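You operate a simulated robot arm through the tools that you are given. There is no shell and no other tool. Be economical: measure what you need, move in short steps, check, and stop when the job is done.

Carry out the task below with a simulated two-armed robot. There is one attempt and no reset: what you move stays moved.

TASK
Take the grey beaker and leave it in the steel tray. Fetch the pink cup and set it on top of the steel flange. Put one of the black-capped vials from the top of the white table on the steel disc. Take the green brush on the top of the white table and put it away on the top of the grey bench. Put the grey pad on the top of the white table away on the shelf under the orange table. Pick up the sample bottle labelled "B" from the top of the grey table with one hand, pass it to the other hand and put it on the top of the grey bench. Take the hose spigot from the top of the green cabinet and put it on the shelf under the wooden bench. Put the orange bucket on the top of the yellow table. Put the vial from the top of the green cabinet on the top of the cup shelf. Take the pot marked "10.0" from the top of the blue bench and put it on the top of the wooden bench. The order is free. Set down upright: pink cup, sample bottle, hose spigot, orange bucket, cup.

It is judged by the outcome, as a careful person would: the job done as asked, and still so three seconds after it is handed in. It fails if anything else is knocked over, pushed out of place, dropped, spilled or broken.

THE ROBOT
Two 6-joint arms with two-finger parallel grippers on one trunk, on a base that drives. Base frame: it is fixed to the floor where the robot stands at the start and does not move with it; the origin is under the middle of the robot, x ahead of it, y to its left, z up. Readings come in mm, degrees, newtons and seconds.
The left shoulder is at the start at [-44, 177, 876], the right one opposite. With the tool pointing down near the work surface each hand reaches from about 480 to 640 mm from the robot's upright axis, wherever it stands, measured 20 degrees to its own side. Places, roughly: black-capped vial [-1750, -1250, 750]; blue cup, yellow cup [-3750, -1500, 1000]; green brush (4x4x10 cm) [-1700, -600, 900]; grey beaker [750, 0, 1000]; grey pad (7x5x3 cm) [-1900, -600, 800]; hose spigot (4x4x6 cm) [500, -2100, 900]; orange bucket (14x14x21 cm) [600, -1900, 900]; sample bottle [-1250, 1000, 1000]; shelf under the orange table (80x15 cm) [340, 3660, 260]; shelf under the wooden bench [-3600, 100, 300]; steel disc (6x6x3 cm) [-1800, -900, 800]; steel flange (12x12x4 cm) [-3400, 200, 300]; steel tray (30x17x8 cm) [-1900, 2000, 500]; top of the cup shelf (16x20 cm) [780, -600, 1160]; top of the grey bench [-3600, 1500, 900]; top of the wooden bench [-3600, 100, 900]; top of the yellow table [-1200, -900, 800]; vial [750, -1750, 1000]. Payload 1.57 kg a hand.
The TCP of each hand is the grasp point between the finger pads, 30 mm short of the fingertips. In the tool frame z runs along the fingers and y along their closing line. Largest opening 80 mm; finger width 17, thickness 12; the body of the gripper, 40 by 82 mm, starts 80 mm behind the TCP.
Orientation is that of the tool frame in the base frame, as a unit quaternion [x, y, z, w]. With the fingers straight down and closing along the base's y, the tool's x points along the base's -x, its y along +y and its z along -z.

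THE INTERFACE
- The arms move only by the tool arm_command. It takes "left_motion", "right_motion" or both (then of equal length, played together; a hand with none holds still); each is a list of rows, each a list of 3 entries, a list of its own where there are three numbers: the shift along the tool's x, y, z in mm, then the turn, a rotation vector about the tool's x, y, z in degrees, then the closure in counts, from 0 (fully open) to 255 (shut). In form: [[[tx, ty, tz], [ax, ay, az], claw], ...]. A call has 1 to 10 rows; each row is the pose to reach, as a shift and turn from the pose commanded when the call began, along the tool's axes at that moment. A row lasts 0.2 s, in which the tool goes at most 50 mm and 8.6 degrees; a call with a longer step from one row to the next is refused whole, and so is a gripper value outside its range. A pose out of reach is approached as far as the arm can. The call stops where the force on the tool passes 40 N (or 10 N more than at its start, if that is more) or the arm is blocked; 0.2 s more then pass. The fingers move at their own pace (about 72 mm/s each) and stop on an object; they squeeze with about 38 N. The grip force told is the motor's: it shows also when the fingers shut on nothing. Time passes only in rows, and 0.2 s behind the last, so rows that repeat a pose let the fingers close. It gives the time, the measured TCP pose, the force on the tool (base axes), the opening and the grip force at its end, in the units of the frame above (readings bear some noise), with the torque about the TCP (base axes, N m) and any sound that the robot's microphone picked up.
- Cameras (640 x 400 px; columns grow to the right, rows downward): "scene" is now at [39.7, -35.7, 1621]; the picture's right is [-0.39, -0.92, 0.00], its down [-0.50, 0.21, -0.84] and it looks along [0.77, -0.33, -0.54] (base axes); focal length 264 px, centre (320, 200). "left" rides on the left gripper at [72, 7, -122] in its tool frame; the picture's right is [-0.09, 1.00, 0.00], its down [-0.84, -0.08, -0.54] and it looks along [-0.54, -0.05, 0.84] (tool axes); focal length 238 px, centre (320, 200). "right" rides on the right gripper at [72, -7, -122] in its tool frame; the picture's right is [0.09, 1.00, 0.00], its down [-0.84, 0.08, -0.54] and it looks along [-0.54, 0.05, 0.84] (tool axes); focal length 238 px, centre (320, 200). There is no depth. A picture from a camera that has moved, and an enlarged one, comes with that camera's place and axes in the base frame and with its lens.
- get_image(camera): a new picture of that camera. The clock stands still meanwhile.
- raise_lower(by): slides the trunk up (or, below 0, down) by that many mm; the arms and the scene camera ride with it, the base frame stays. It gives what a move gives, with no picture.
- base_move(legs): drives the robot by 1 to 6 legs, each [ahead, left, turn to the left] in mm, mm and degrees, along the robot's own axes; the way and the turn of a leg run together, so that a leg with both is an arc; at most 1500 mm and 180 degrees a leg. The arms and the cameras ride along, it lands a little off, and it stops where it bumps. It gives what a move gives.
- head_to(pan, tilt): turns the head with the scene camera to pan (to the left, within 143 degrees either way) and tilt (down, from -29 to 69), counted from straight ahead of the robot. It gives what a move gives.
- inspect(camera, box): a new picture of the part [left, top, right, bottom] of that camera's present view, enlarged. The clock stands still meanwhile.
- hand_in(): hands the job in; it is judged then, once.

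Work in short steps. Places have to be worked out from the pictures, the camera data and where the tool is seen: move nearer, look again, correct. Check each grasp and each placing, and mend what went wrong. You have 535 turns and 336 pictures in all, those below and enlarged ones among them. Open the grippers and draw the arms clear of the work before you hand the job in, unless the task says otherwise; then end with one line.

The tools are called after "Request:" as a command line: name --argument value ..., lists and objects as JSON in quotes. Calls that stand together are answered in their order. arm_command: Moves the arms, as the interface text tells. Its arguments: {"type":"object","properties":{"left_motion":{"type":"array","items":{"type":"array"}},"right_motion":{"type":"array","items":{"type":"array"}}},"required":[]} The other tools are called the same way: raise_lower (by) slides the trunk up or down; base_move (legs) drives the base; head_to (pan, tilt) turns the head that bears the scene camera; get_image (camera) takes a picture; inspect (camera, box) takes an enlarged picture of a part of a camera's view; hand_in () hands the job in.

At the start:

```text
time: 0.0
left_tool_pos: [281.7, -50.3, 1388.7]
left_tcp_rot: [0.0, 1.0, 0.001, 0.0]
left_wrist_force: [1.4, -0.4, 0.4]
left_wrist_torque: [0.01, -0.04, -0.05]
left_finger_gap: 80.1
left_finger_force: 0.0
right_tool_pos: [249.1, -331.0, 1388.8]
right_tcp_rot: [0.0, 1.0, 0.0, 0.0]
right_wrist_force: [0.3, 0.0, 0.4]
right_wrist_torque: [0.01, 0.0, 0.0]
right_finger_gap: 80.1
right_finger_force: 0.1
trunk travel left (down, up): [-316.0, 12.0]
robot x, y, heading: [-0.7, -4.5, 0.2]
head pan, tilt: [-23.2, 32.9]
```

scene: 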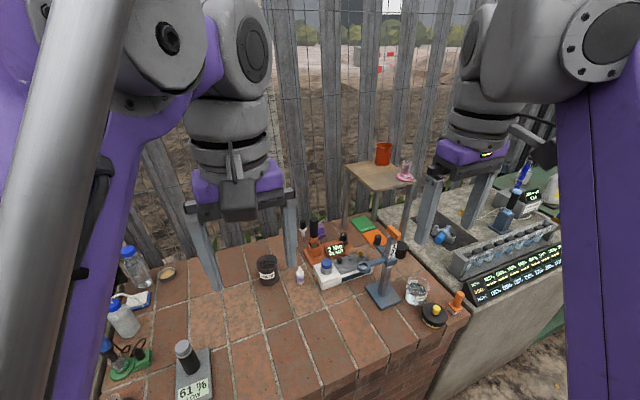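
right: 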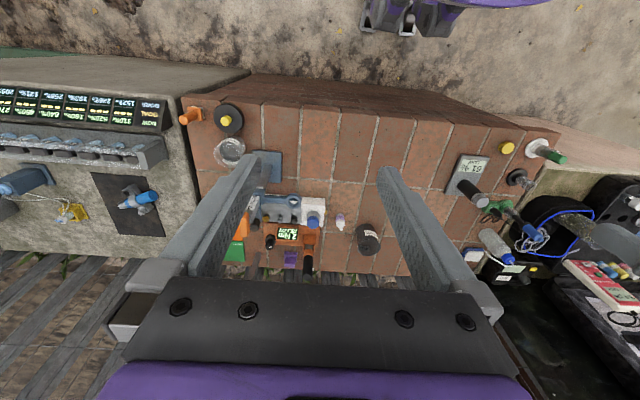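
left: 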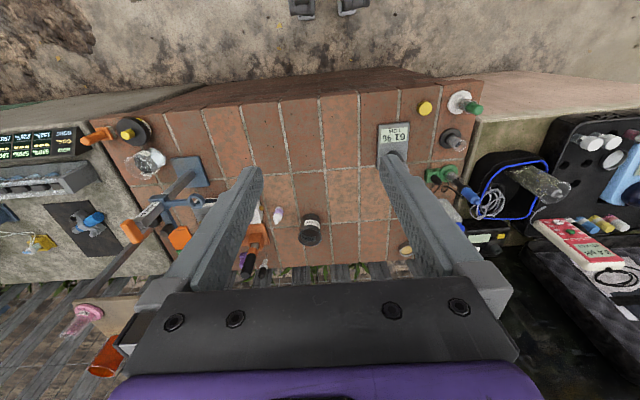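

I'll survey the surroundings first with the head camera, starting straight ahead.

Request:
head_to --pan 0 --tilt 45

Request:
get_image --camera "scene"

Request:
head_to --pan 90 --tilt 20

Request:
get_image --camera "scene"

Request:
head_to --pan 143 --tilt 20

Request:
get_image --camera "scene"

Request:
head_to --pan -140 --tilt 20

Request:
get_image --camera "scene"

Request:
head_to --pan -75 --tilt 25

Request:
get_image --camera "scene"

```text
time: 0.9
left_tool_pos: [281.8, -51.8, 1388.6]
left_tcp_rot: [0.0, 1.0, 0.0, 0.001]
left_wrist_force: [0.3, 0.5, 0.6]
left_wrist_torque: [0.0, 0.01, 0.0]
left_finger_gap: 80.0
left_finger_force: 0.0
right_tool_pos: [249.8, -330.3, 1387.4]
right_tcp_rot: [-0.001, 1.0, 0.0, -0.001]
right_wrist_force: [-0.8, 0.8, 0.0]
right_wrist_torque: [-0.01, 0.02, 0.03]
right_finger_gap: 79.8
right_finger_force: 0.1
trunk travel left (down, up): [-316.0, 12.0]
robot x, y, heading: [-0.3, -0.6, 0.4]
head pan, tilt: [0.0, 45.0]
```

```text
332 pictures are left
camera scene: at [39.0, -0.6, 1602.9], right [0.0, -1.0, 0.0], down [-0.71, 0.0, -0.71], along [0.71, 0.0, -0.71], focal length 264 px, centre (320, 200)
```

scene: 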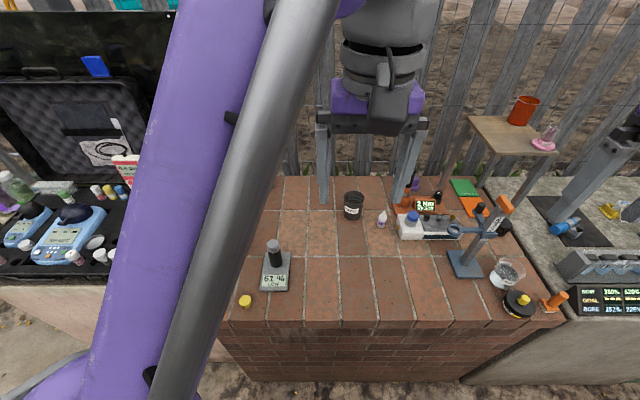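

```text
time: 2.5
left_tool_pos: [280.7, -51.2, 1389.1]
left_tcp_rot: [0.001, 1.0, 0.0, -0.001]
left_wrist_force: [1.1, 0.1, -0.3]
left_wrist_torque: [0.01, 0.03, -0.02]
left_finger_gap: 79.8
left_finger_force: 0.1
right_tool_pos: [250.5, -330.2, 1389.2]
right_tcp_rot: [-0.001, 1.0, -0.001, 0.0]
right_wrist_force: [0.2, -0.3, -0.6]
right_wrist_torque: [0.0, 0.01, -0.02]
right_finger_gap: 79.8
right_finger_force: 0.0
trunk travel left (down, up): [-316.0, 12.0]
robot x, y, heading: [1.2, 0.0, -0.3]
head pan, tilt: [90.0, 20.0]
```

```text
331 pictures are left
camera scene: at [-42.2, 92.5, 1641.5], right [1.0, 0.0, 0.0], down [0.0, -0.34, -0.94], along [0.0, 0.94, -0.34], focal length 264 px, centre (320, 200)
```

scene: 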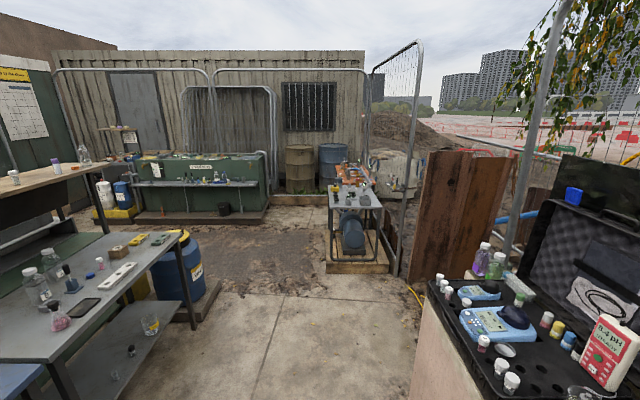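

```text
time: 3.7
left_tool_pos: [282.6, -51.7, 1389.3]
left_tcp_rot: [0.001, 1.0, 0.0, 0.0]
left_wrist_force: [0.0, 0.3, -0.8]
left_wrist_torque: [-0.01, 0.01, -0.01]
left_finger_gap: 79.9
left_finger_force: 0.1
right_tool_pos: [249.6, -329.9, 1388.5]
right_tcp_rot: [0.0, 1.0, 0.001, -0.001]
right_wrist_force: [0.8, 0.1, -0.7]
right_wrist_torque: [0.01, 0.01, -0.02]
right_finger_gap: 79.8
right_finger_force: 0.1
trunk travel left (down, up): [-316.0, 12.0]
robot x, y, heading: [0.2, -1.4, 0.0]
head pan, tilt: [143.0, 20.0]
```

```text
330 pictures are left
camera scene: at [-116.6, 55.5, 1641.6], right [0.6, 0.8, 0.0], down [0.27, -0.21, -0.94], along [-0.75, 0.57, -0.34], focal length 264 px, centre (320, 200)
```

scene: 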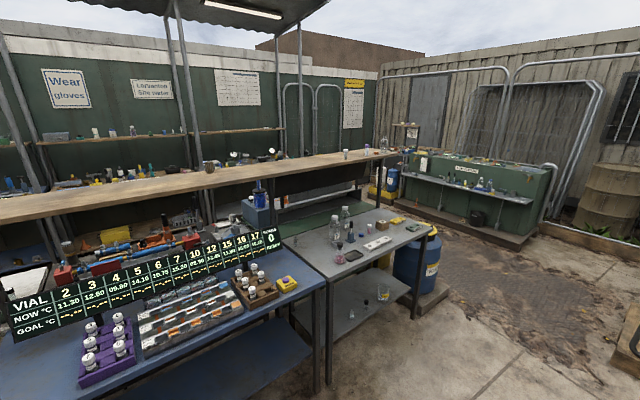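

```text
time: 7.6
left_tool_pos: [282.2, -51.2, 1389.8]
left_tcp_rot: [0.0, 1.0, 0.0, 0.0]
left_wrist_force: [0.5, 0.2, -0.2]
left_wrist_torque: [-0.04, -0.01, -0.01]
left_finger_gap: 80.1
left_finger_force: 0.1
right_tool_pos: [248.9, -330.4, 1388.8]
right_tcp_rot: [0.0, 1.0, 0.0, 0.001]
right_wrist_force: [0.3, -0.5, -0.6]
right_wrist_torque: [-0.01, 0.0, 0.03]
right_finger_gap: 79.9
right_finger_force: 0.0
trunk travel left (down, up): [-316.0, 12.0]
robot x, y, heading: [-0.9, 5.3, -0.2]
head pan, tilt: [-140.0, 20.0]
```

```text
329 pictures are left
camera scene: at [-113.6, -60.5, 1641.6], right [-0.64, 0.77, 0.0], down [0.26, 0.22, -0.94], along [-0.72, -0.6, -0.34], focal length 264 px, centre (320, 200)
```

scene: 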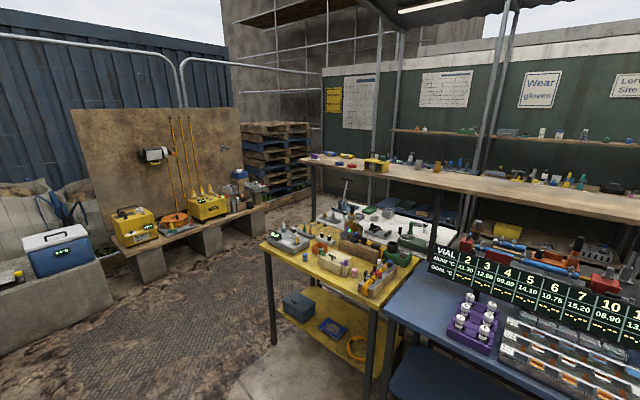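

```text
time: 9.0
left_tool_pos: [281.0, -51.9, 1388.3]
left_tcp_rot: [0.0, 1.0, 0.0, 0.0]
left_wrist_force: [-1.2, 0.1, 0.0]
left_wrist_torque: [0.01, -0.02, 0.02]
left_finger_gap: 79.9
left_finger_force: 0.1
right_tool_pos: [250.0, -329.6, 1388.3]
right_tcp_rot: [0.001, 1.0, -0.001, 0.001]
right_wrist_force: [0.6, -0.7, -1.1]
right_wrist_torque: [-0.02, -0.01, -0.01]
right_finger_gap: 80.1
right_finger_force: 0.1
trunk travel left (down, up): [-316.0, 12.0]
robot x, y, heading: [-1.5, 0.5, 0.2]
head pan, tilt: [-75.0, 25.0]
```

```text
328 pictures are left
camera scene: at [-18.5, -89.6, 1633.5], right [-0.97, -0.26, 0.0], down [-0.11, 0.41, -0.91], along [0.23, -0.88, -0.42], focal length 264 px, centre (320, 200)
```

scene: 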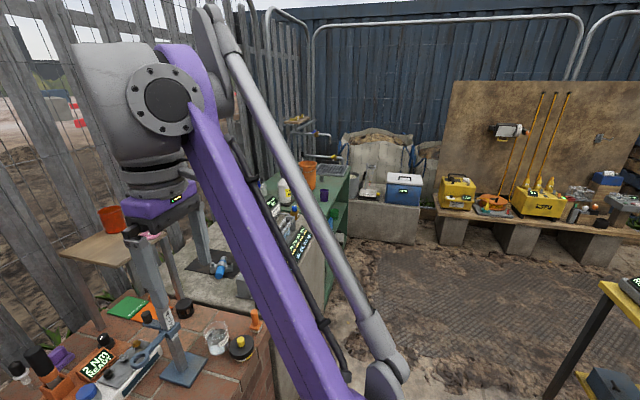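

The cup shelf, brick bench and other stations are visible. I'll enlarge the key parts: brick bench and cup shelf.

Request:
head_to --pan -12 --tilt 40

Request:
inspect --camera "scene" --box '[200, 50, 520, 250]'

Request:
head_to --pan -180 --tilt 20

```text
time: 10.3
left_tool_pos: [281.7, -51.6, 1388.0]
left_tcp_rot: [0.0, 1.0, 0.001, 0.001]
left_wrist_force: [-0.4, 0.4, 0.2]
left_wrist_torque: [0.01, -0.02, 0.0]
left_finger_gap: 80.1
left_finger_force: 0.0
right_tool_pos: [249.6, -329.8, 1388.9]
right_tcp_rot: [0.0, 1.0, 0.0, 0.0]
right_wrist_force: [-0.4, 0.1, -0.8]
right_wrist_torque: [0.02, -0.02, 0.05]
right_finger_gap: 79.9
right_finger_force: 0.0
trunk travel left (down, up): [-316.0, 12.0]
robot x, y, heading: [0.6, -2.1, -0.1]
head pan, tilt: [-12.0, 40.0]
```

```text
2.00 times, centred on (360, 150) of scene
camera zoom: at [40.9, -18.3, 1610.2], right [-0.21, -0.98, 0.0], down [-0.63, 0.13, -0.77], along [0.75, -0.16, -0.64], focal length 529 px, centre (240, 300)
```

zoom: 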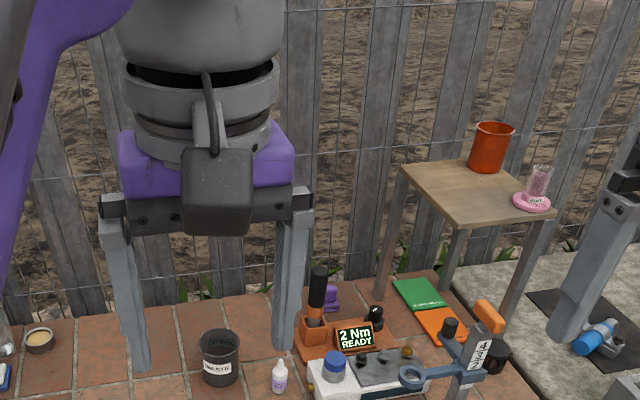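

```text
time: 12.4
left_tool_pos: [281.9, -51.7, 1389.2]
left_tcp_rot: [0.0, 1.0, 0.0, 0.0]
left_wrist_force: [0.5, -0.3, 0.0]
left_wrist_torque: [0.04, 0.01, -0.05]
left_finger_gap: 79.9
left_finger_force: 0.1
right_tool_pos: [248.9, -329.4, 1388.2]
right_tcp_rot: [-0.001, 1.0, 0.0, 0.0]
right_wrist_force: [0.6, 0.1, 0.3]
right_wrist_torque: [0.01, 0.0, 0.04]
right_finger_gap: 79.9
right_finger_force: 0.0
trunk travel left (down, up): [-316.0, 12.0]
robot x, y, heading: [-0.3, 2.9, 0.1]
head pan, tilt: [-143.2, 20.0]
```

The grey beaker is the dark "WASTE" one on the brick bench. I'll look down at the gap between my base and the bench.

Request:
head_to --pan 0 --tilt 69

Request:
get_image --camera "scene"

Request:
inspect --camera "left" --box '[220, 150, 420, 275]'

```text
time: 14.7
left_tool_pos: [281.9, -53.0, 1389.2]
left_tcp_rot: [0.0, 1.0, 0.0, 0.0]
left_wrist_force: [-0.6, -0.4, -0.8]
left_wrist_torque: [0.03, -0.01, 0.0]
left_finger_gap: 79.7
left_finger_force: 0.0
right_tool_pos: [250.4, -330.1, 1388.0]
right_tcp_rot: [0.001, 1.0, -0.001, 0.0]
right_wrist_force: [-0.6, -0.8, -0.3]
right_wrist_torque: [0.01, -0.04, -0.01]
right_finger_gap: 79.7
right_finger_force: 0.0
trunk travel left (down, up): [-316.0, 12.0]
robot x, y, heading: [-1.2, 2.8, -0.1]
head pan, tilt: [0.0, 68.8]
```

```text
326 pictures are left
camera scene: at [13.6, -0.6, 1574.0], right [0.0, -1.0, 0.0], down [-0.93, 0.0, -0.36], along [0.36, 0.0, -0.93], focal length 264 px, centre (320, 200)
```

scene: 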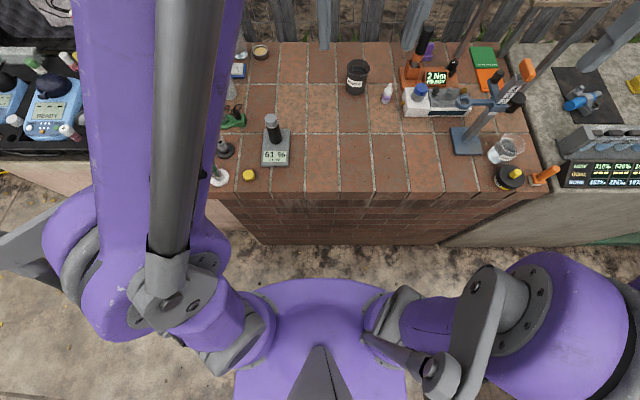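

```text
3.20 times, centred on (320, 212) of left
camera zoom: at [208.7, -45.4, 1510.8], right [0.09, 1.0, 0.0], down [0.84, -0.08, 0.54], along [0.54, -0.05, -0.84], focal length 763 px, centre (320, 160)
```

zoom: 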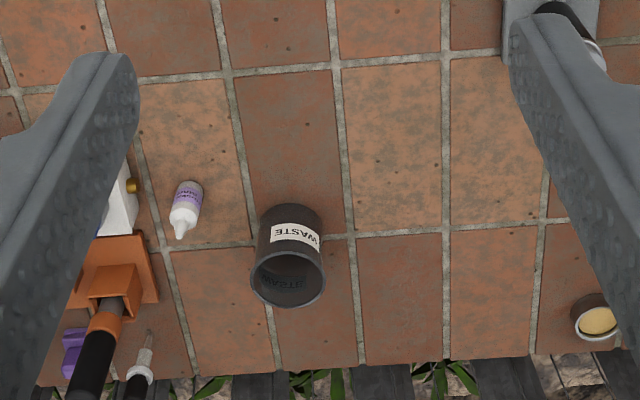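

The bench wall is at about x≈330, bench top about 800 high, and the beaker is near (760,-135) with a rim slightly too wide for the gripper, so I'll pinch its wall. Driving ahead a little.

Request:
base_move --legs '[[140, 0, 0]]'

Request:
arm_command --right_motion '[[[-50, 0, 0], [0, 0, 0], 0], [[-100, 20, 0], [0, 0, 0], 0], [[-150, 50, 0], [0, 0, 0], 0], [[-200, 80, 40], [0, 0, 0], 0], [[-220, 100, 80], [0, 0, 0], 0], [[-230, 120, 120], [0, 0, 0], 0], [[-240, 130, 160], [0, 0, 0], 0], [[-250, 140, 200], [0, 0, 0], 0], [[-250, 140, 240], [0, 0, 0], 0]]'

Request:
get_image --camera "right"

```text
time: 15.8
left_tool_pos: [354.7, -52.8, 1387.6]
left_tcp_rot: [0.0, 1.0, 0.0, -0.001]
left_wrist_force: [1.2, 0.5, -0.1]
left_wrist_torque: [0.0, 0.11, -0.03]
left_finger_gap: 80.0
left_finger_force: 0.0
right_tool_pos: [321.8, -330.7, 1388.2]
right_tcp_rot: [0.0, 1.0, -0.001, -0.002]
right_wrist_force: [0.5, -0.1, -1.0]
right_wrist_torque: [0.0, 0.09, -0.03]
right_finger_gap: 80.0
right_finger_force: 0.0
trunk travel left (down, up): [-316.0, 12.0]
robot x, y, heading: [65.8, 1.0, -0.0]
head pan, tilt: [0.0, 68.8]
stopped in leg 1: the robot was blocked; the commanded pose is now the measured one
```

```text
refused: row 2 steps farther than a row can; nothing moved
```

```text
324 pictures are left
camera right: at [251.5, -338.5, 1510.8], right [-0.09, 1.0, 0.0], down [0.84, 0.08, 0.54], along [0.54, 0.05, -0.84], focal length 238 px, centre (320, 200)
```

right: 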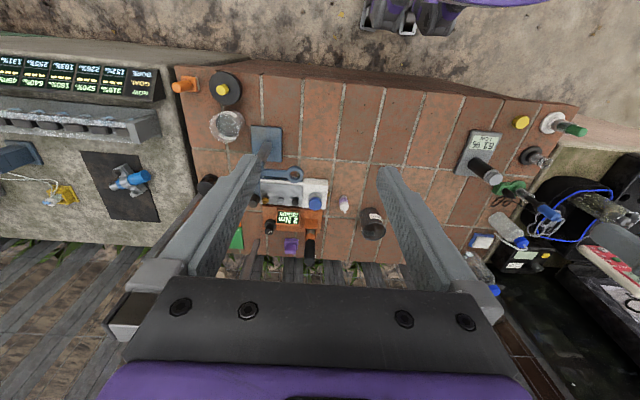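

Base touches the bench at x≈70. I back off slightly and bring the right hand over the beaker in smaller steps to see it.

Request:
arm_command --right_motion '[[[-33, 21, 20], [0, 0, 0], 0], [[-66, 42, 40], [0, 0, 0], 0], [[-99, 63, 60], [0, 0, 0], 0], [[-132, 84, 80], [0, 0, 0], 0], [[-165, 105, 100], [0, 0, 0], 0], [[-198, 126, 120], [0, 0, 0], 0], [[-231, 147, 140], [0, 0, 0], 0], [[-264, 168, 160], [0, 0, 0], 0], [[-280, 180, 180], [0, 0, 0], 0]]'

Request:
get_image --camera "right"

```text
time: 17.8
left_tool_pos: [345.7, -52.5, 1388.2]
left_tcp_rot: [0.0, 1.0, 0.0, 0.0]
left_wrist_force: [0.9, -0.4, -0.8]
left_wrist_torque: [0.02, 0.02, -0.01]
left_finger_gap: 80.0
left_finger_force: 0.2
right_tool_pos: [594.7, -152.4, 1207.0]
right_tcp_rot: [0.0, 1.0, 0.0, 0.0]
right_wrist_force: [-0.4, 0.2, 0.0]
right_wrist_torque: [0.0, 0.01, -0.01]
right_finger_gap: 79.9
right_finger_force: 0.0
trunk travel left (down, up): [-316.0, 12.0]
robot x, y, heading: [65.5, -4.2, -0.1]
head pan, tilt: [0.0, 68.8]
```

```text
323 pictures are left
camera right: at [522.5, -159.9, 1327.8], right [-0.09, 1.0, 0.0], down [0.84, 0.08, 0.54], along [0.54, 0.05, -0.84], focal length 238 px, centre (320, 200)
```

right: 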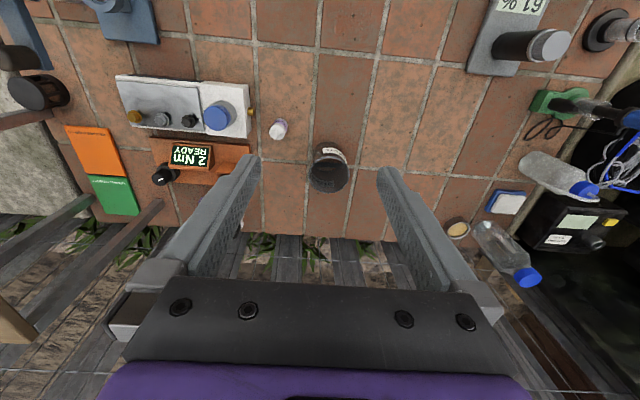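

Triangulating, the beaker rim is at about (704,-126,949), diameter ≈70. I'll pinch its left wall; moving the right hand above that wall.

Request:
arm_command --right_motion '[[[-20, 11, 35], [0, 0, 0], 0], [[-40, 22, 70], [0, 0, 0], 0], [[-60, 33, 105], [0, 0, 0], 0], [[-80, 44, 140], [0, 0, 0], 0], [[-100, 55, 160], [0, 0, 0], 0], [[-109, 60, 180], [0, 0, 0], 0]]'

Request:
get_image --camera "right"

```text
time: 19.2
left_tool_pos: [346.8, -52.5, 1388.7]
left_tcp_rot: [0.0, 1.0, 0.0, 0.0]
left_wrist_force: [0.3, -0.3, 0.5]
left_wrist_torque: [0.01, 0.01, 0.03]
left_finger_gap: 80.2
left_finger_force: 0.1
right_tool_pos: [703.0, -92.5, 1027.3]
right_tcp_rot: [0.001, 1.0, 0.001, 0.0]
right_wrist_force: [0.6, -1.0, -0.2]
right_wrist_torque: [0.0, -0.03, -0.01]
right_finger_gap: 80.2
right_finger_force: 0.1
trunk travel left (down, up): [-316.0, 12.0]
robot x, y, heading: [63.5, 1.2, 0.2]
head pan, tilt: [0.0, 68.8]
```

```text
322 pictures are left
camera right: at [631.4, -99.7, 1148.8], right [-0.09, 1.0, 0.0], down [0.84, 0.08, 0.54], along [0.54, 0.05, -0.84], focal length 238 px, centre (320, 200)
```

right: 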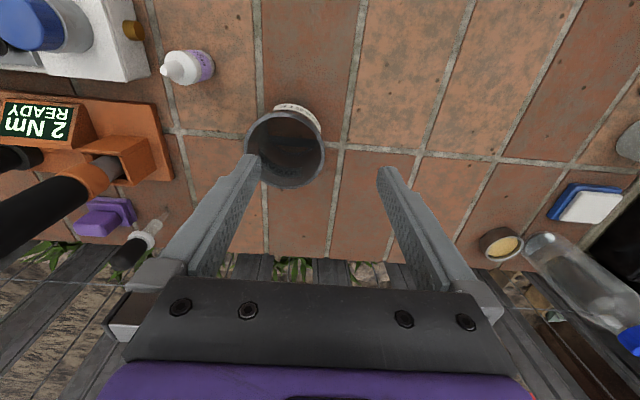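

Rim centre confirmed at about (706,-124). Descending so the left wall lies between the fingers, then closing.

Request:
arm_command --right_motion '[[[-3, 1, 40], [0, 0, 0], 0], [[-3, 1, 70], [0, 0, 0], 0], [[-3, 1, 90], [0, 0, 0], 0], [[-3, 1, 90], [0, 0, 0], 255], [[-3, 1, 90], [0, 0, 0], 255], [[-3, 1, 90], [0, 0, 0], 255], [[-3, 1, 90], [0, 0, 0], 255], [[-3, 1, 90], [0, 0, 0], 255]]'

Request:
get_image --camera "right"

```text
time: 21.0
left_tool_pos: [346.2, -51.3, 1388.4]
left_tcp_rot: [0.0, 1.0, -0.001, -0.001]
left_wrist_force: [-0.7, 0.3, 0.0]
left_wrist_torque: [-0.05, -0.01, 0.01]
left_finger_gap: 79.8
left_finger_force: 0.0
right_tool_pos: [705.9, -89.7, 937.4]
right_tcp_rot: [0.001, 1.0, 0.0, 0.0]
right_wrist_force: [-0.5, -0.1, -0.1]
right_wrist_torque: [0.05, -0.01, -0.03]
right_finger_gap: 5.4
right_finger_force: 25.6
trunk travel left (down, up): [-316.0, 12.0]
robot x, y, heading: [63.4, -0.7, -0.0]
head pan, tilt: [0.0, 68.8]
```

```text
321 pictures are left
camera right: at [634.1, -98.0, 1059.6], right [-0.09, 1.0, 0.0], down [0.84, 0.08, 0.54], along [0.54, 0.05, -0.84], focal length 238 px, centre (320, 200)
```

right: 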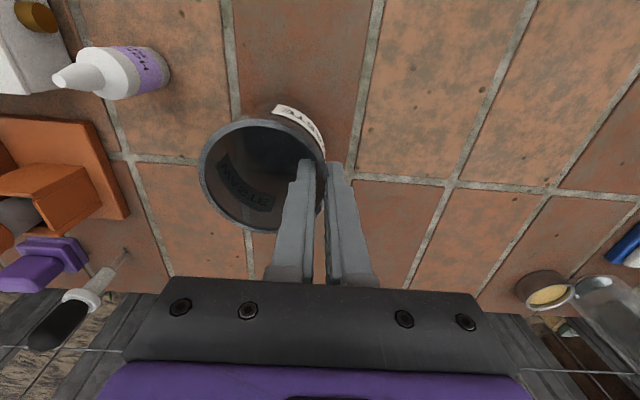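

The wall is gripped (5.4 mm). Lifting and drawing the hand back over the robot.

Request:
arm_command --right_motion '[[[0, 0, -50], [0, 0, 0], 255], [[0, 0, -100], [0, 0, 0], 255], [[0, 0, -150], [0, 0, 0], 255], [[0, 0, -200], [0, 0, 0], 255], [[30, -20, -230], [0, 0, 0], 255], [[70, -40, -250], [0, 0, 0], 255], [[110, -60, -270], [0, 0, 0], 255], [[150, -80, -280], [0, 0, 0], 255], [[190, -100, -290], [0, 0, 0], 255], [[230, -120, -300], [0, 0, 0], 255]]'

Request:
get_image --camera "right"

Request:
head_to --pan 110 --tilt 35

Request:
get_image --camera "scene"

```text
time: 23.2
left_tool_pos: [345.0, -52.0, 1388.7]
left_tcp_rot: [0.0, 1.0, 0.0, 0.001]
left_wrist_force: [0.9, 0.1, 0.4]
left_wrist_torque: [-0.01, -0.05, -0.04]
left_finger_gap: 79.8
left_finger_force: 0.0
right_tool_pos: [472.7, -210.0, 1238.3]
right_tcp_rot: [0.0, 1.0, 0.0, 0.001]
right_wrist_force: [-0.1, -0.4, 0.2]
right_wrist_torque: [-0.02, -0.02, -0.01]
right_finger_gap: 5.6
right_finger_force: 25.6
right hand out of reach, approached as far as the arm can: row 4
trunk travel left (down, up): [-316.0, 12.0]
robot x, y, heading: [66.1, -0.2, -0.1]
head pan, tilt: [0.0, 68.8]
```

```text
320 pictures are left
camera right: at [401.1, -218.1, 1360.8], right [-0.09, 1.0, 0.0], down [0.84, 0.08, 0.54], along [0.54, 0.05, -0.84], focal length 238 px, centre (320, 200)
```

right: 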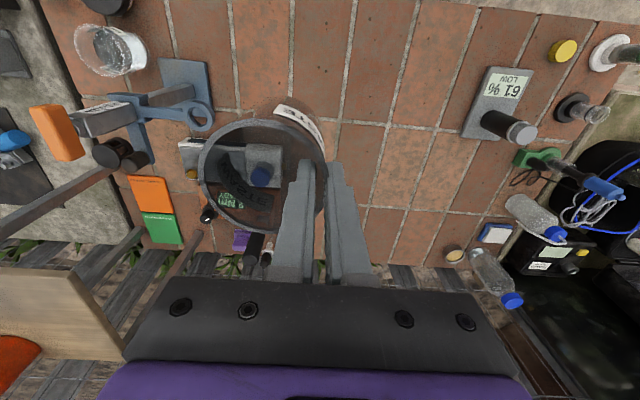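

```text
time: 25.1
left_tool_pos: [346.9, -51.8, 1387.7]
left_tcp_rot: [-0.001, 1.0, 0.0, 0.0]
left_wrist_force: [-1.0, 0.0, -0.2]
left_wrist_torque: [-0.03, -0.02, 0.0]
left_finger_gap: 80.2
left_finger_force: 0.1
right_tool_pos: [475.8, -209.4, 1237.9]
right_tcp_rot: [0.0, 1.0, 0.0, 0.0]
right_wrist_force: [0.2, -0.3, -0.7]
right_wrist_torque: [0.03, 0.0, -0.02]
right_finger_gap: 5.4
right_finger_force: 25.7
trunk travel left (down, up): [-316.0, 12.0]
robot x, y, heading: [62.7, -3.3, -0.1]
head pan, tilt: [110.0, 35.0]
```

```text
319 pictures are left
camera scene: at [-8.1, 82.2, 1617.7], right [0.94, 0.34, 0.0], down [0.2, -0.54, -0.82], along [-0.28, 0.77, -0.57], focal length 264 px, centre (320, 200)
```

scene: 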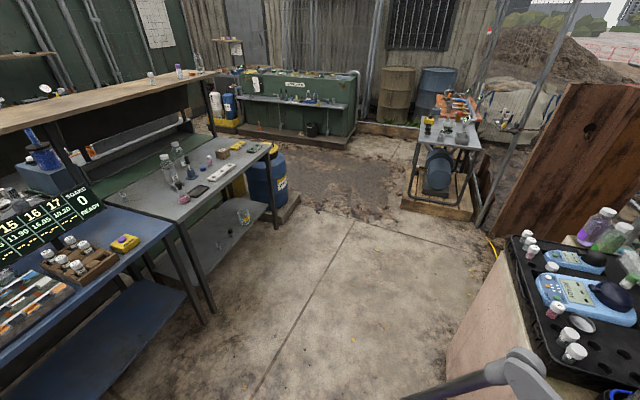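

Free aisle between grey table (front edge x≈-1000, y 740–1600) and the brick bench. I back away, turn left and drive along +y to look at the tray area.

Request:
base_move --legs '[[-350, 0, 0], [0, 0, 90], [1400, 0, 0]]'

Request:
head_to --pan 70 --tilt 30

Request:
get_image --camera "scene"

Request:
head_to --pan 0 --tilt 20

Request:
get_image --camera "scene"

```text
time: 37.6
left_tool_pos: [-198.5, 1678.7, 1387.5]
left_tcp_rot: [0.71, -0.704, 0.0, 0.0]
left_wrist_force: [0.1, 0.2, -0.2]
left_wrist_torque: [-0.02, 0.03, 0.0]
left_finger_gap: 79.8
left_finger_force: 0.0
right_tool_pos: [-41.8, 1809.1, 1238.7]
right_tcp_rot: [0.71, -0.704, 0.0, 0.0]
right_wrist_force: [0.4, -0.1, -1.0]
right_wrist_torque: [-0.02, -0.03, -0.01]
right_finger_gap: 5.5
right_finger_force: 25.9
trunk travel left (down, up): [-316.0, 12.0]
robot x, y, heading: [-245.6, 1396.5, 90.4]
head pan, tilt: [110.0, 35.0]
```

```text
time: 38.7
left_tool_pos: [-200.4, 1678.9, 1389.6]
left_tcp_rot: [0.71, -0.705, 0.0, 0.0]
left_wrist_force: [-0.3, 0.4, -0.2]
left_wrist_torque: [0.02, -0.05, 0.0]
left_finger_gap: 80.0
left_finger_force: 0.0
right_tool_pos: [-41.3, 1809.5, 1239.2]
right_tcp_rot: [0.71, -0.704, 0.0, 0.0]
right_wrist_force: [0.2, 0.5, -0.3]
right_wrist_torque: [-0.04, 0.03, 0.01]
right_finger_gap: 5.7
right_finger_force: 25.7
trunk travel left (down, up): [-316.0, 12.0]
robot x, y, heading: [-248.7, 1396.2, 90.3]
head pan, tilt: [70.0, 30.0]
```

```text
318 pictures are left
camera scene: at [-332.3, 1382.1, 1625.5], right [0.33, 0.94, 0.0], down [0.47, -0.17, -0.87], along [-0.82, 0.29, -0.5], focal length 264 px, centre (320, 200)
```

scene: 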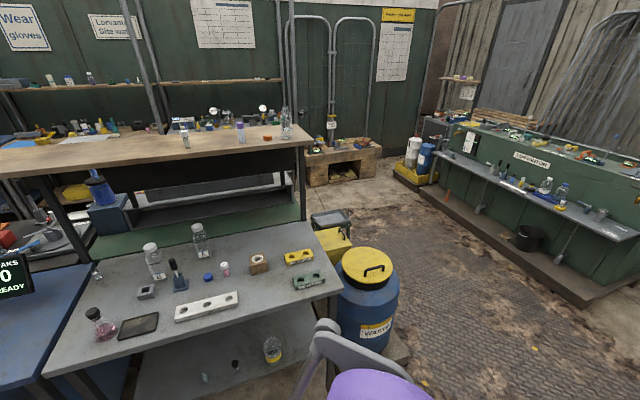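

```text
time: 40.1
left_tool_pos: [-198.0, 1677.9, 1388.4]
left_tcp_rot: [0.71, -0.704, 0.001, 0.0]
left_wrist_force: [0.2, -0.5, 0.2]
left_wrist_torque: [0.0, -0.01, -0.03]
left_finger_gap: 80.0
left_finger_force: 0.2
right_tool_pos: [-41.2, 1808.4, 1237.8]
right_tcp_rot: [0.71, -0.704, 0.0, 0.0]
right_wrist_force: [0.2, 0.0, -0.4]
right_wrist_torque: [-0.03, 0.01, -0.01]
right_finger_gap: 5.5
right_finger_force: 25.3
trunk travel left (down, up): [-316.0, 12.0]
robot x, y, heading: [-251.2, 1396.7, 90.4]
head pan, tilt: [0.0, 20.0]
```

```text
317 pictures are left
camera scene: at [-247.9, 1445.1, 1641.5], right [1.0, 0.01, 0.0], down [0.0, -0.34, -0.94], along [-0.01, 0.94, -0.34], focal length 264 px, centre (320, 200)
```

scene: 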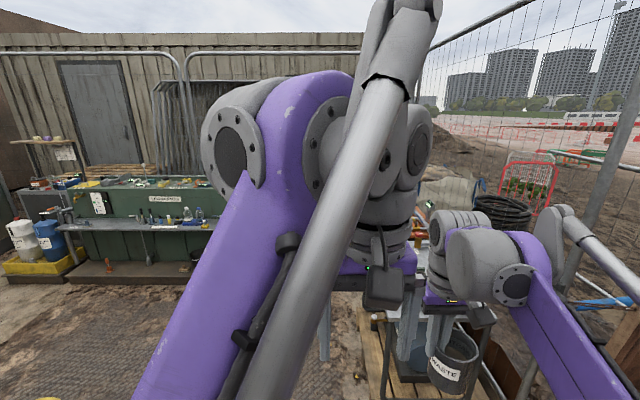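

The steel tray sits on a yellow stand behind the blue drum, near (-1785,1970). I'll drive round to the clear side (y≈2560) and face it.

Request:
base_move --legs '[[1130, 350, 0], [0, 0, 89], [1180, 0, 0], [0, 0, 90]]'

Request:
head_to --pan 0 --tilt 55

Request:
get_image --camera "scene"

Request:
get_image --camera "left"

```text
time: 59.4
left_tool_pos: [-1862.5, 2310.6, 1387.4]
left_tcp_rot: [0.719, 0.695, 0.0, 0.0]
left_wrist_force: [-0.5, -0.9, 1.3]
left_wrist_torque: [-0.03, 0.0, 0.0]
left_finger_gap: 79.8
left_finger_force: 0.0
right_tool_pos: [-2024.7, 2186.6, 1237.7]
right_tcp_rot: [0.719, 0.695, 0.0, 0.0]
right_wrist_force: [0.3, -0.3, -0.4]
right_wrist_torque: [0.01, 0.01, -0.02]
right_finger_gap: 5.3
right_finger_force: 25.5
trunk travel left (down, up): [-316.0, 12.0]
robot x, y, heading: [-1805.6, 2590.6, -91.9]
head pan, tilt: [0.0, 20.0]
```

```text
time: 60.4
left_tool_pos: [-1861.8, 2311.3, 1389.2]
left_tcp_rot: [0.719, 0.695, 0.0, 0.001]
left_wrist_force: [0.9, -0.9, -0.2]
left_wrist_torque: [-0.01, 0.01, 0.02]
left_finger_gap: 80.0
left_finger_force: 0.0
right_tool_pos: [-2025.7, 2187.3, 1238.4]
right_tcp_rot: [0.718, 0.696, -0.001, 0.0]
right_wrist_force: [0.3, -0.1, 0.2]
right_wrist_torque: [0.0, -0.02, 0.02]
right_finger_gap: 5.1
right_finger_force: 25.0
trunk travel left (down, up): [-316.0, 12.0]
robot x, y, heading: [-1800.9, 2588.4, -91.6]
head pan, tilt: [0.0, 55.0]
```

```text
316 pictures are left
camera scene: at [-1801.7, 2561.6, 1589.5], right [-1.0, 0.03, 0.0], down [0.03, 0.82, -0.57], along [-0.02, -0.57, -0.82], focal length 264 px, centre (320, 200)
```

scene: 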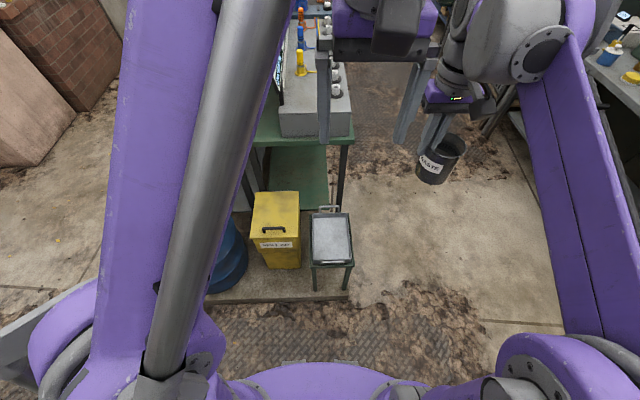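

```text
315 pictures are left
camera left: at [-1854.5, 2381.9, 1510.5], right [0.99, -0.12, 0.0], down [-0.1, -0.83, 0.54], along [-0.07, -0.54, -0.84], focal length 238 px, centre (320, 200)
```

left: 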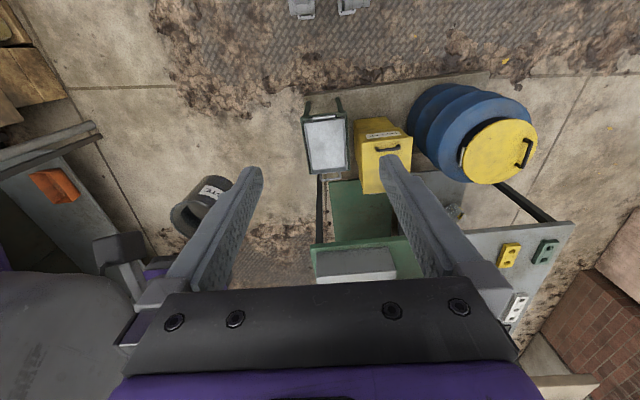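

Tray is on a small stand: centre near (-1885,1965), rim about z≈400. Lowering the trunk and bringing the right hand nearer to look.

Request:
raise_lower --by -300

Request:
arm_command --right_motion '[[[-10, 20, 40], [0, 0, 0], 255], [[-30, 40, 80], [0, 0, 0], 255], [[-50, 60, 120], [0, 0, 0], 255], [[-70, 80, 150], [0, 0, 0], 255], [[-90, 100, 180], [0, 0, 0], 255]]'

Request:
get_image --camera "right"

Request:
get_image --camera "scene"

```text
time: 63.4
left_tool_pos: [-1863.4, 2284.3, 1037.7]
left_tcp_rot: [0.717, 0.694, 0.046, -0.045]
left_wrist_force: [-0.8, -0.5, 0.3]
left_wrist_torque: [0.03, -0.02, -0.02]
left_finger_gap: 80.1
left_finger_force: 0.0
right_tool_pos: [-2025.1, 2187.2, 938.1]
right_tcp_rot: [0.719, 0.695, 0.0, 0.0]
right_wrist_force: [0.8, 0.2, 0.6]
right_wrist_torque: [0.02, -0.03, -0.05]
right_finger_gap: 4.9
right_finger_force: 25.2
trunk travel left (down, up): [-16.0, 312.0]
robot x, y, heading: [-1801.8, 2590.4, -91.9]
head pan, tilt: [0.0, 55.0]
```

```text
time: 64.6
left_tool_pos: [-1863.0, 2283.6, 1037.4]
left_tcp_rot: [0.717, 0.694, 0.048, -0.044]
left_wrist_force: [4.5, -2.2, -3.6]
left_wrist_torque: [0.0, -0.31, 0.1]
left_finger_gap: 75.1
left_finger_force: 0.0
right_tool_pos: [-1928.0, 2090.9, 759.8]
right_tcp_rot: [0.72, 0.694, -0.001, -0.001]
right_wrist_force: [0.2, 1.5, -0.6]
right_wrist_torque: [0.0, 0.01, 0.01]
right_finger_gap: 4.9
right_finger_force: 25.3
trunk travel left (down, up): [-16.0, 312.0]
robot x, y, heading: [-1801.5, 2593.7, -91.9]
head pan, tilt: [0.0, 55.0]
```

```text
314 pictures are left
camera right: at [-1932.4, 2162.0, 882.5], right [1.0, 0.06, 0.0], down [0.05, -0.84, 0.54], along [0.03, -0.54, -0.84], focal length 238 px, centre (320, 200)
```

right: 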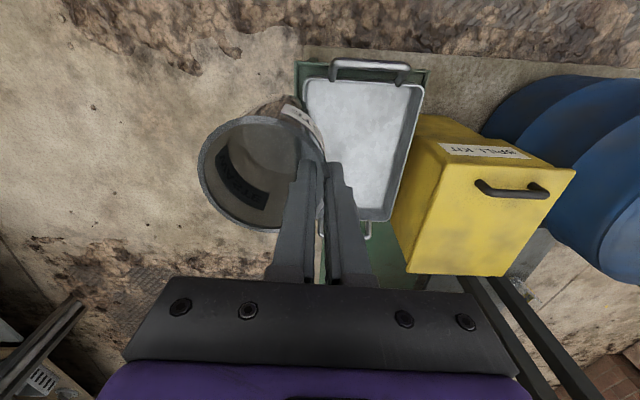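

```text
313 pictures are left
camera scene: at [-1803.2, 2510.4, 1278.3], right [-1.0, 0.03, 0.0], down [0.03, 0.82, -0.57], along [-0.02, -0.57, -0.82], focal length 264 px, centre (320, 200)
```

scene: 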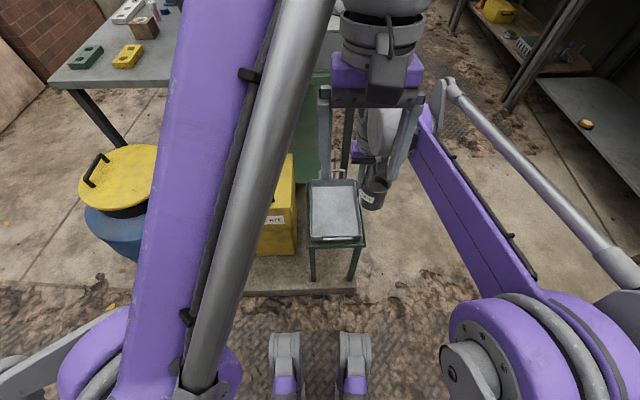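

Left hand reads a light contact, probably with the right forearm; I lift it away to its left. Tray works out at rim z≈500, centre (-1865,2005).

Request:
arm_command --left_motion '[[[0, 40, -20], [0, 0, 0], 0], [[20, 80, -40], [0, 0, 0], 0], [[30, 120, -60], [0, 0, 0], 0], [[30, 160, -80], [0, 0, 0], 0]]'

Request:
arm_command --right_motion '[[[-30, 30, 15], [0, 0, 0], 255], [[-60, 65, 30], [0, 0, 0], 255], [[-85, 95, 50], [0, 0, 0], 255], [[-85, 98, 90], [0, 0, 0], 255]]'

Request:
get_image --camera "right"

Request:
get_image --camera "left"

```text
time: 65.6
left_tool_pos: [-1704.5, 2310.4, 1062.8]
left_tcp_rot: [0.718, 0.694, 0.046, -0.045]
left_wrist_force: [0.2, -0.1, -1.3]
left_wrist_torque: [0.04, 0.03, 0.01]
left_finger_gap: 80.1
left_finger_force: 0.0
left hand out of reach, approached as far as the arm can: row 1, 2, 3, 4
right_tool_pos: [-1928.1, 2092.0, 760.8]
right_tcp_rot: [0.718, 0.696, 0.0, 0.0]
right_wrist_force: [0.0, -0.8, -0.4]
right_wrist_torque: [0.02, 0.0, 0.01]
right_finger_gap: 4.9
right_finger_force: 25.1
trunk travel left (down, up): [-16.0, 312.0]
robot x, y, heading: [-1802.0, 2596.8, -92.1]
head pan, tilt: [0.0, 55.0]
```

```text
time: 66.6
left_tool_pos: [-1705.5, 2310.2, 1062.5]
left_tcp_rot: [0.716, 0.695, 0.046, -0.046]
left_wrist_force: [0.6, 0.3, -0.8]
left_wrist_torque: [0.0, 0.0, 0.0]
left_finger_gap: 79.8
left_finger_force: 0.0
right_tool_pos: [-1833.1, 2003.5, 669.7]
right_tcp_rot: [0.718, 0.696, 0.0, 0.0]
right_wrist_force: [-0.2, -0.2, -1.1]
right_wrist_torque: [-0.04, -0.01, -0.01]
right_finger_gap: 4.9
right_finger_force: 25.6
trunk travel left (down, up): [-16.0, 312.0]
robot x, y, heading: [-1803.7, 2590.1, -92.0]
head pan, tilt: [0.0, 55.0]
```

```text
312 pictures are left
camera right: at [-1837.2, 2074.1, 793.3], right [1.0, 0.06, 0.0], down [0.05, -0.84, 0.54], along [0.03, -0.54, -0.84], focal length 238 px, centre (320, 200)
```

right: 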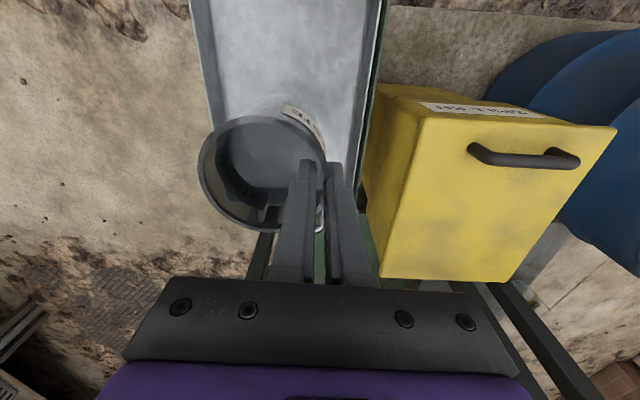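

```text
311 pictures are left
camera left: at [-1698.1, 2365.0, 1192.0], right [0.99, -0.12, -0.01], down [-0.11, -0.9, 0.43], along [-0.06, -0.42, -0.9], focal length 238 px, centre (320, 200)
```

left: 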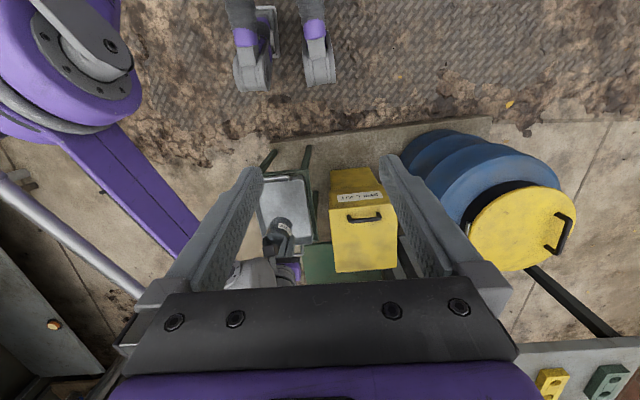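

Beaker is over the tray's middle. Descending to z≈560, then in small steps until contact.

Request:
arm_command --right_motion '[[[0, -4, 40], [0, 0, 0], 255], [[0, -4, 80], [0, 0, 0], 255], [[0, -4, 110], [0, 0, 0], 255], [[0, -4, 110], [0, 0, 0], 255]]'

Request:
get_image --camera "right"

Request:
get_image --camera "scene"

```text
time: 67.5
left_tool_pos: [-1705.2, 2311.3, 1062.1]
left_tcp_rot: [0.717, 0.694, 0.046, -0.045]
left_wrist_force: [0.9, -0.7, -0.4]
left_wrist_torque: [0.01, -0.03, -0.01]
left_finger_gap: 80.0
left_finger_force: 0.1
right_tool_pos: [-1837.3, 2004.2, 566.6]
right_tcp_rot: [0.718, 0.696, 0.0, 0.0]
right_wrist_force: [-0.5, 5.1, 16.0]
right_wrist_torque: [0.26, 0.23, -0.07]
right_finger_gap: 4.7
right_finger_force: 25.2
trunk travel left (down, up): [-16.0, 312.0]
robot x, y, heading: [-1802.6, 2591.6, -91.9]
head pan, tilt: [0.0, 55.0]
stopped in row 4 (right hand): the force on the tool passed its limit at 72 N (the readings are from after the stop); the commanded pose is now the measured one
```

```text
310 pictures are left
camera right: at [-1841.7, 2075.2, 689.8], right [1.0, 0.06, 0.0], down [0.05, -0.84, 0.54], along [0.03, -0.54, -0.84], focal length 238 px, centre (320, 200)
```

right: 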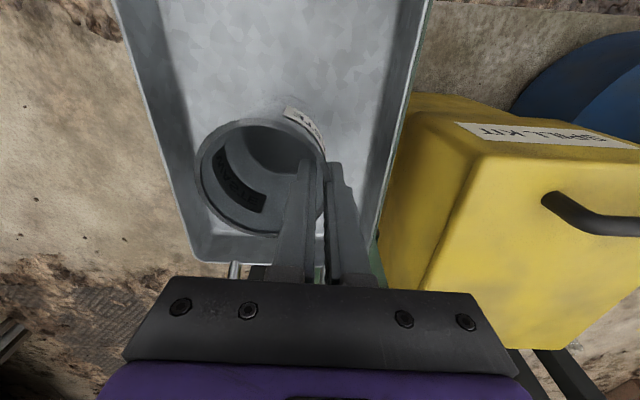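

```text
309 pictures are left
camera scene: at [-1803.3, 2511.7, 1278.5], right [-1.0, 0.03, 0.0], down [0.03, 0.82, -0.57], along [-0.02, -0.57, -0.82], focal length 264 px, centre (320, 200)
```

scene: 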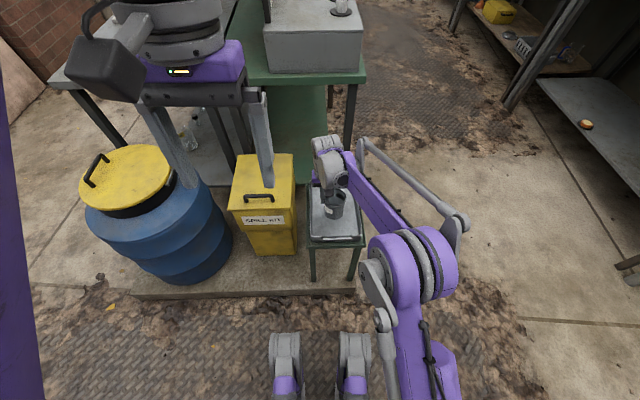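

The beaker stands on the tray floor (contact at z≈566), fully inside. Opening and lifting straight up.

Request:
arm_command --right_motion '[[[0, 0, 0], [0, 0, 0], 60], [[0, 0, 0], [0, 0, 0], 60], [[0, 0, 0], [0, 0, 0], 60], [[0, 0, -30], [0, 0, 0], 60], [[0, 0, -70], [0, 0, 0], 60], [[0, 0, -120], [0, 0, 0], 0], [[0, 0, -170], [0, 0, 0], 0], [[0, 0, -210], [0, 0, 0], 0]]'

Request:
get_image --camera "right"

```text
time: 69.3
left_tool_pos: [-1704.7, 2310.1, 1062.2]
left_tcp_rot: [0.717, 0.694, 0.046, -0.045]
left_wrist_force: [0.8, -0.8, 0.4]
left_wrist_torque: [-0.02, -0.03, 0.02]
left_finger_gap: 80.1
left_finger_force: 0.0
right_tool_pos: [-1837.9, 2002.8, 777.0]
right_tcp_rot: [0.719, 0.695, -0.001, 0.001]
right_wrist_force: [-0.3, 0.3, -0.2]
right_wrist_torque: [0.01, -0.02, 0.0]
right_finger_gap: 80.0
right_finger_force: 0.0
trunk travel left (down, up): [-16.0, 312.0]
robot x, y, heading: [-1803.5, 2591.2, -91.8]
head pan, tilt: [0.0, 55.0]
```

```text
308 pictures are left
camera right: at [-1842.0, 2074.0, 899.5], right [1.0, 0.06, 0.0], down [0.05, -0.84, 0.54], along [0.03, -0.54, -0.84], focal length 238 px, centre (320, 200)
```

right: 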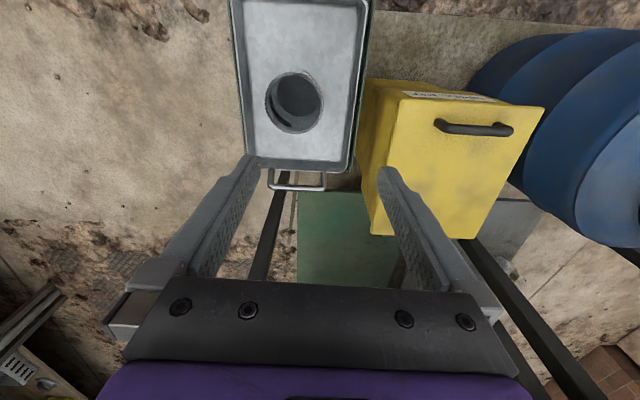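

The beaker stands upright in the tray. I raise the trunk and look toward the benches in the back (x≈-3600).

Request:
raise_lower --by 300

Request:
head_to --pan -45 --tilt 22

Request:
get_image --camera "scene"

Request:
head_to --pan 0 --tilt 25

Request:
get_image --camera "scene"

```text
time: 72.3
left_tool_pos: [-1705.4, 2311.8, 1360.8]
left_tcp_rot: [0.717, 0.694, 0.047, -0.045]
left_wrist_force: [0.3, 0.3, -0.1]
left_wrist_torque: [-0.03, 0.01, 0.01]
left_finger_gap: 80.0
left_finger_force: 0.1
right_tool_pos: [-1836.8, 2003.8, 1074.8]
right_tcp_rot: [0.718, 0.696, 0.0, 0.0]
right_wrist_force: [0.5, -0.6, 1.4]
right_wrist_torque: [-0.01, 0.01, -0.01]
right_finger_gap: 79.9
right_finger_force: 0.1
trunk travel left (down, up): [-316.0, 12.0]
robot x, y, heading: [-1803.1, 2589.6, -91.8]
head pan, tilt: [0.0, 55.0]
```

```text
time: 73.4
left_tool_pos: [-1705.0, 2310.4, 1362.1]
left_tcp_rot: [0.718, 0.693, 0.046, -0.045]
left_wrist_force: [0.5, -0.1, -0.1]
left_wrist_torque: [-0.02, 0.01, 0.04]
left_finger_gap: 80.2
left_finger_force: 0.2
right_tool_pos: [-1837.6, 2003.5, 1075.5]
right_tcp_rot: [0.718, 0.696, -0.001, 0.001]
right_wrist_force: [-0.3, 0.7, 0.0]
right_wrist_torque: [-0.01, 0.0, -0.03]
right_finger_gap: 80.3
right_finger_force: 0.1
trunk travel left (down, up): [-316.0, 12.0]
robot x, y, heading: [-1806.1, 2594.5, -92.0]
head pan, tilt: [-45.0, 22.0]
```

```text
307 pictures are left
camera scene: at [-1867.0, 2570.0, 1638.3], right [-0.68, 0.73, 0.0], down [0.27, 0.26, -0.93], along [-0.68, -0.63, -0.38], focal length 264 px, centre (320, 200)
```

scene: 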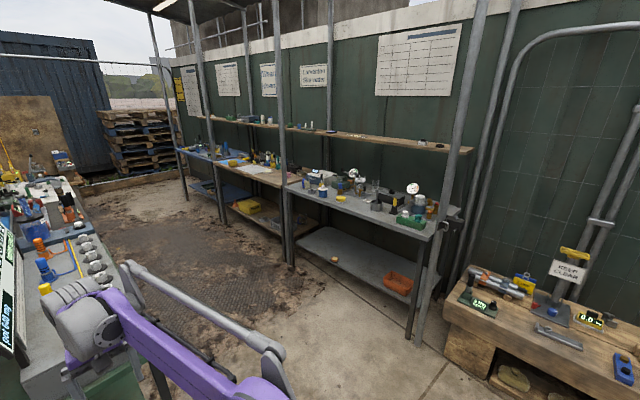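

```text
time: 74.5
left_tool_pos: [-1705.3, 2310.4, 1360.3]
left_tcp_rot: [0.717, 0.694, 0.046, -0.045]
left_wrist_force: [0.3, 0.3, 0.5]
left_wrist_torque: [0.02, -0.01, 0.01]
left_finger_gap: 79.9
left_finger_force: 0.0
right_tool_pos: [-1837.4, 2005.1, 1075.7]
right_tcp_rot: [0.718, 0.696, -0.001, 0.0]
right_wrist_force: [0.0, 0.6, -0.9]
right_wrist_torque: [-0.03, 0.01, 0.02]
right_finger_gap: 79.8
right_finger_force: 0.0
trunk travel left (down, up): [-316.0, 12.0]
robot x, y, heading: [-1801.6, 2593.5, -92.0]
head pan, tilt: [0.0, 25.0]
```

```text
306 pictures are left
camera scene: at [-1802.3, 2541.4, 1633.5], right [-1.0, 0.03, 0.0], down [0.01, 0.42, -0.91], along [-0.03, -0.91, -0.42], focal length 264 px, centre (320, 200)
```

scene: 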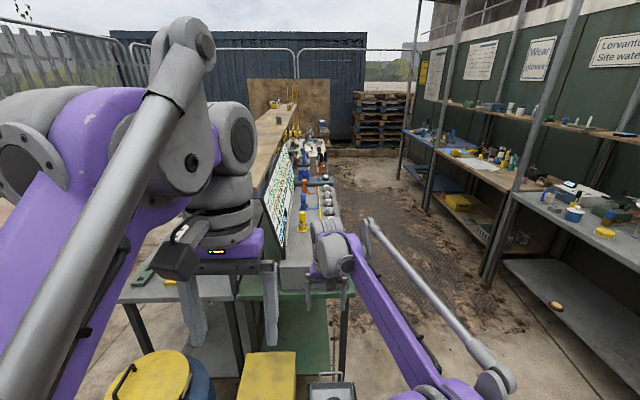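

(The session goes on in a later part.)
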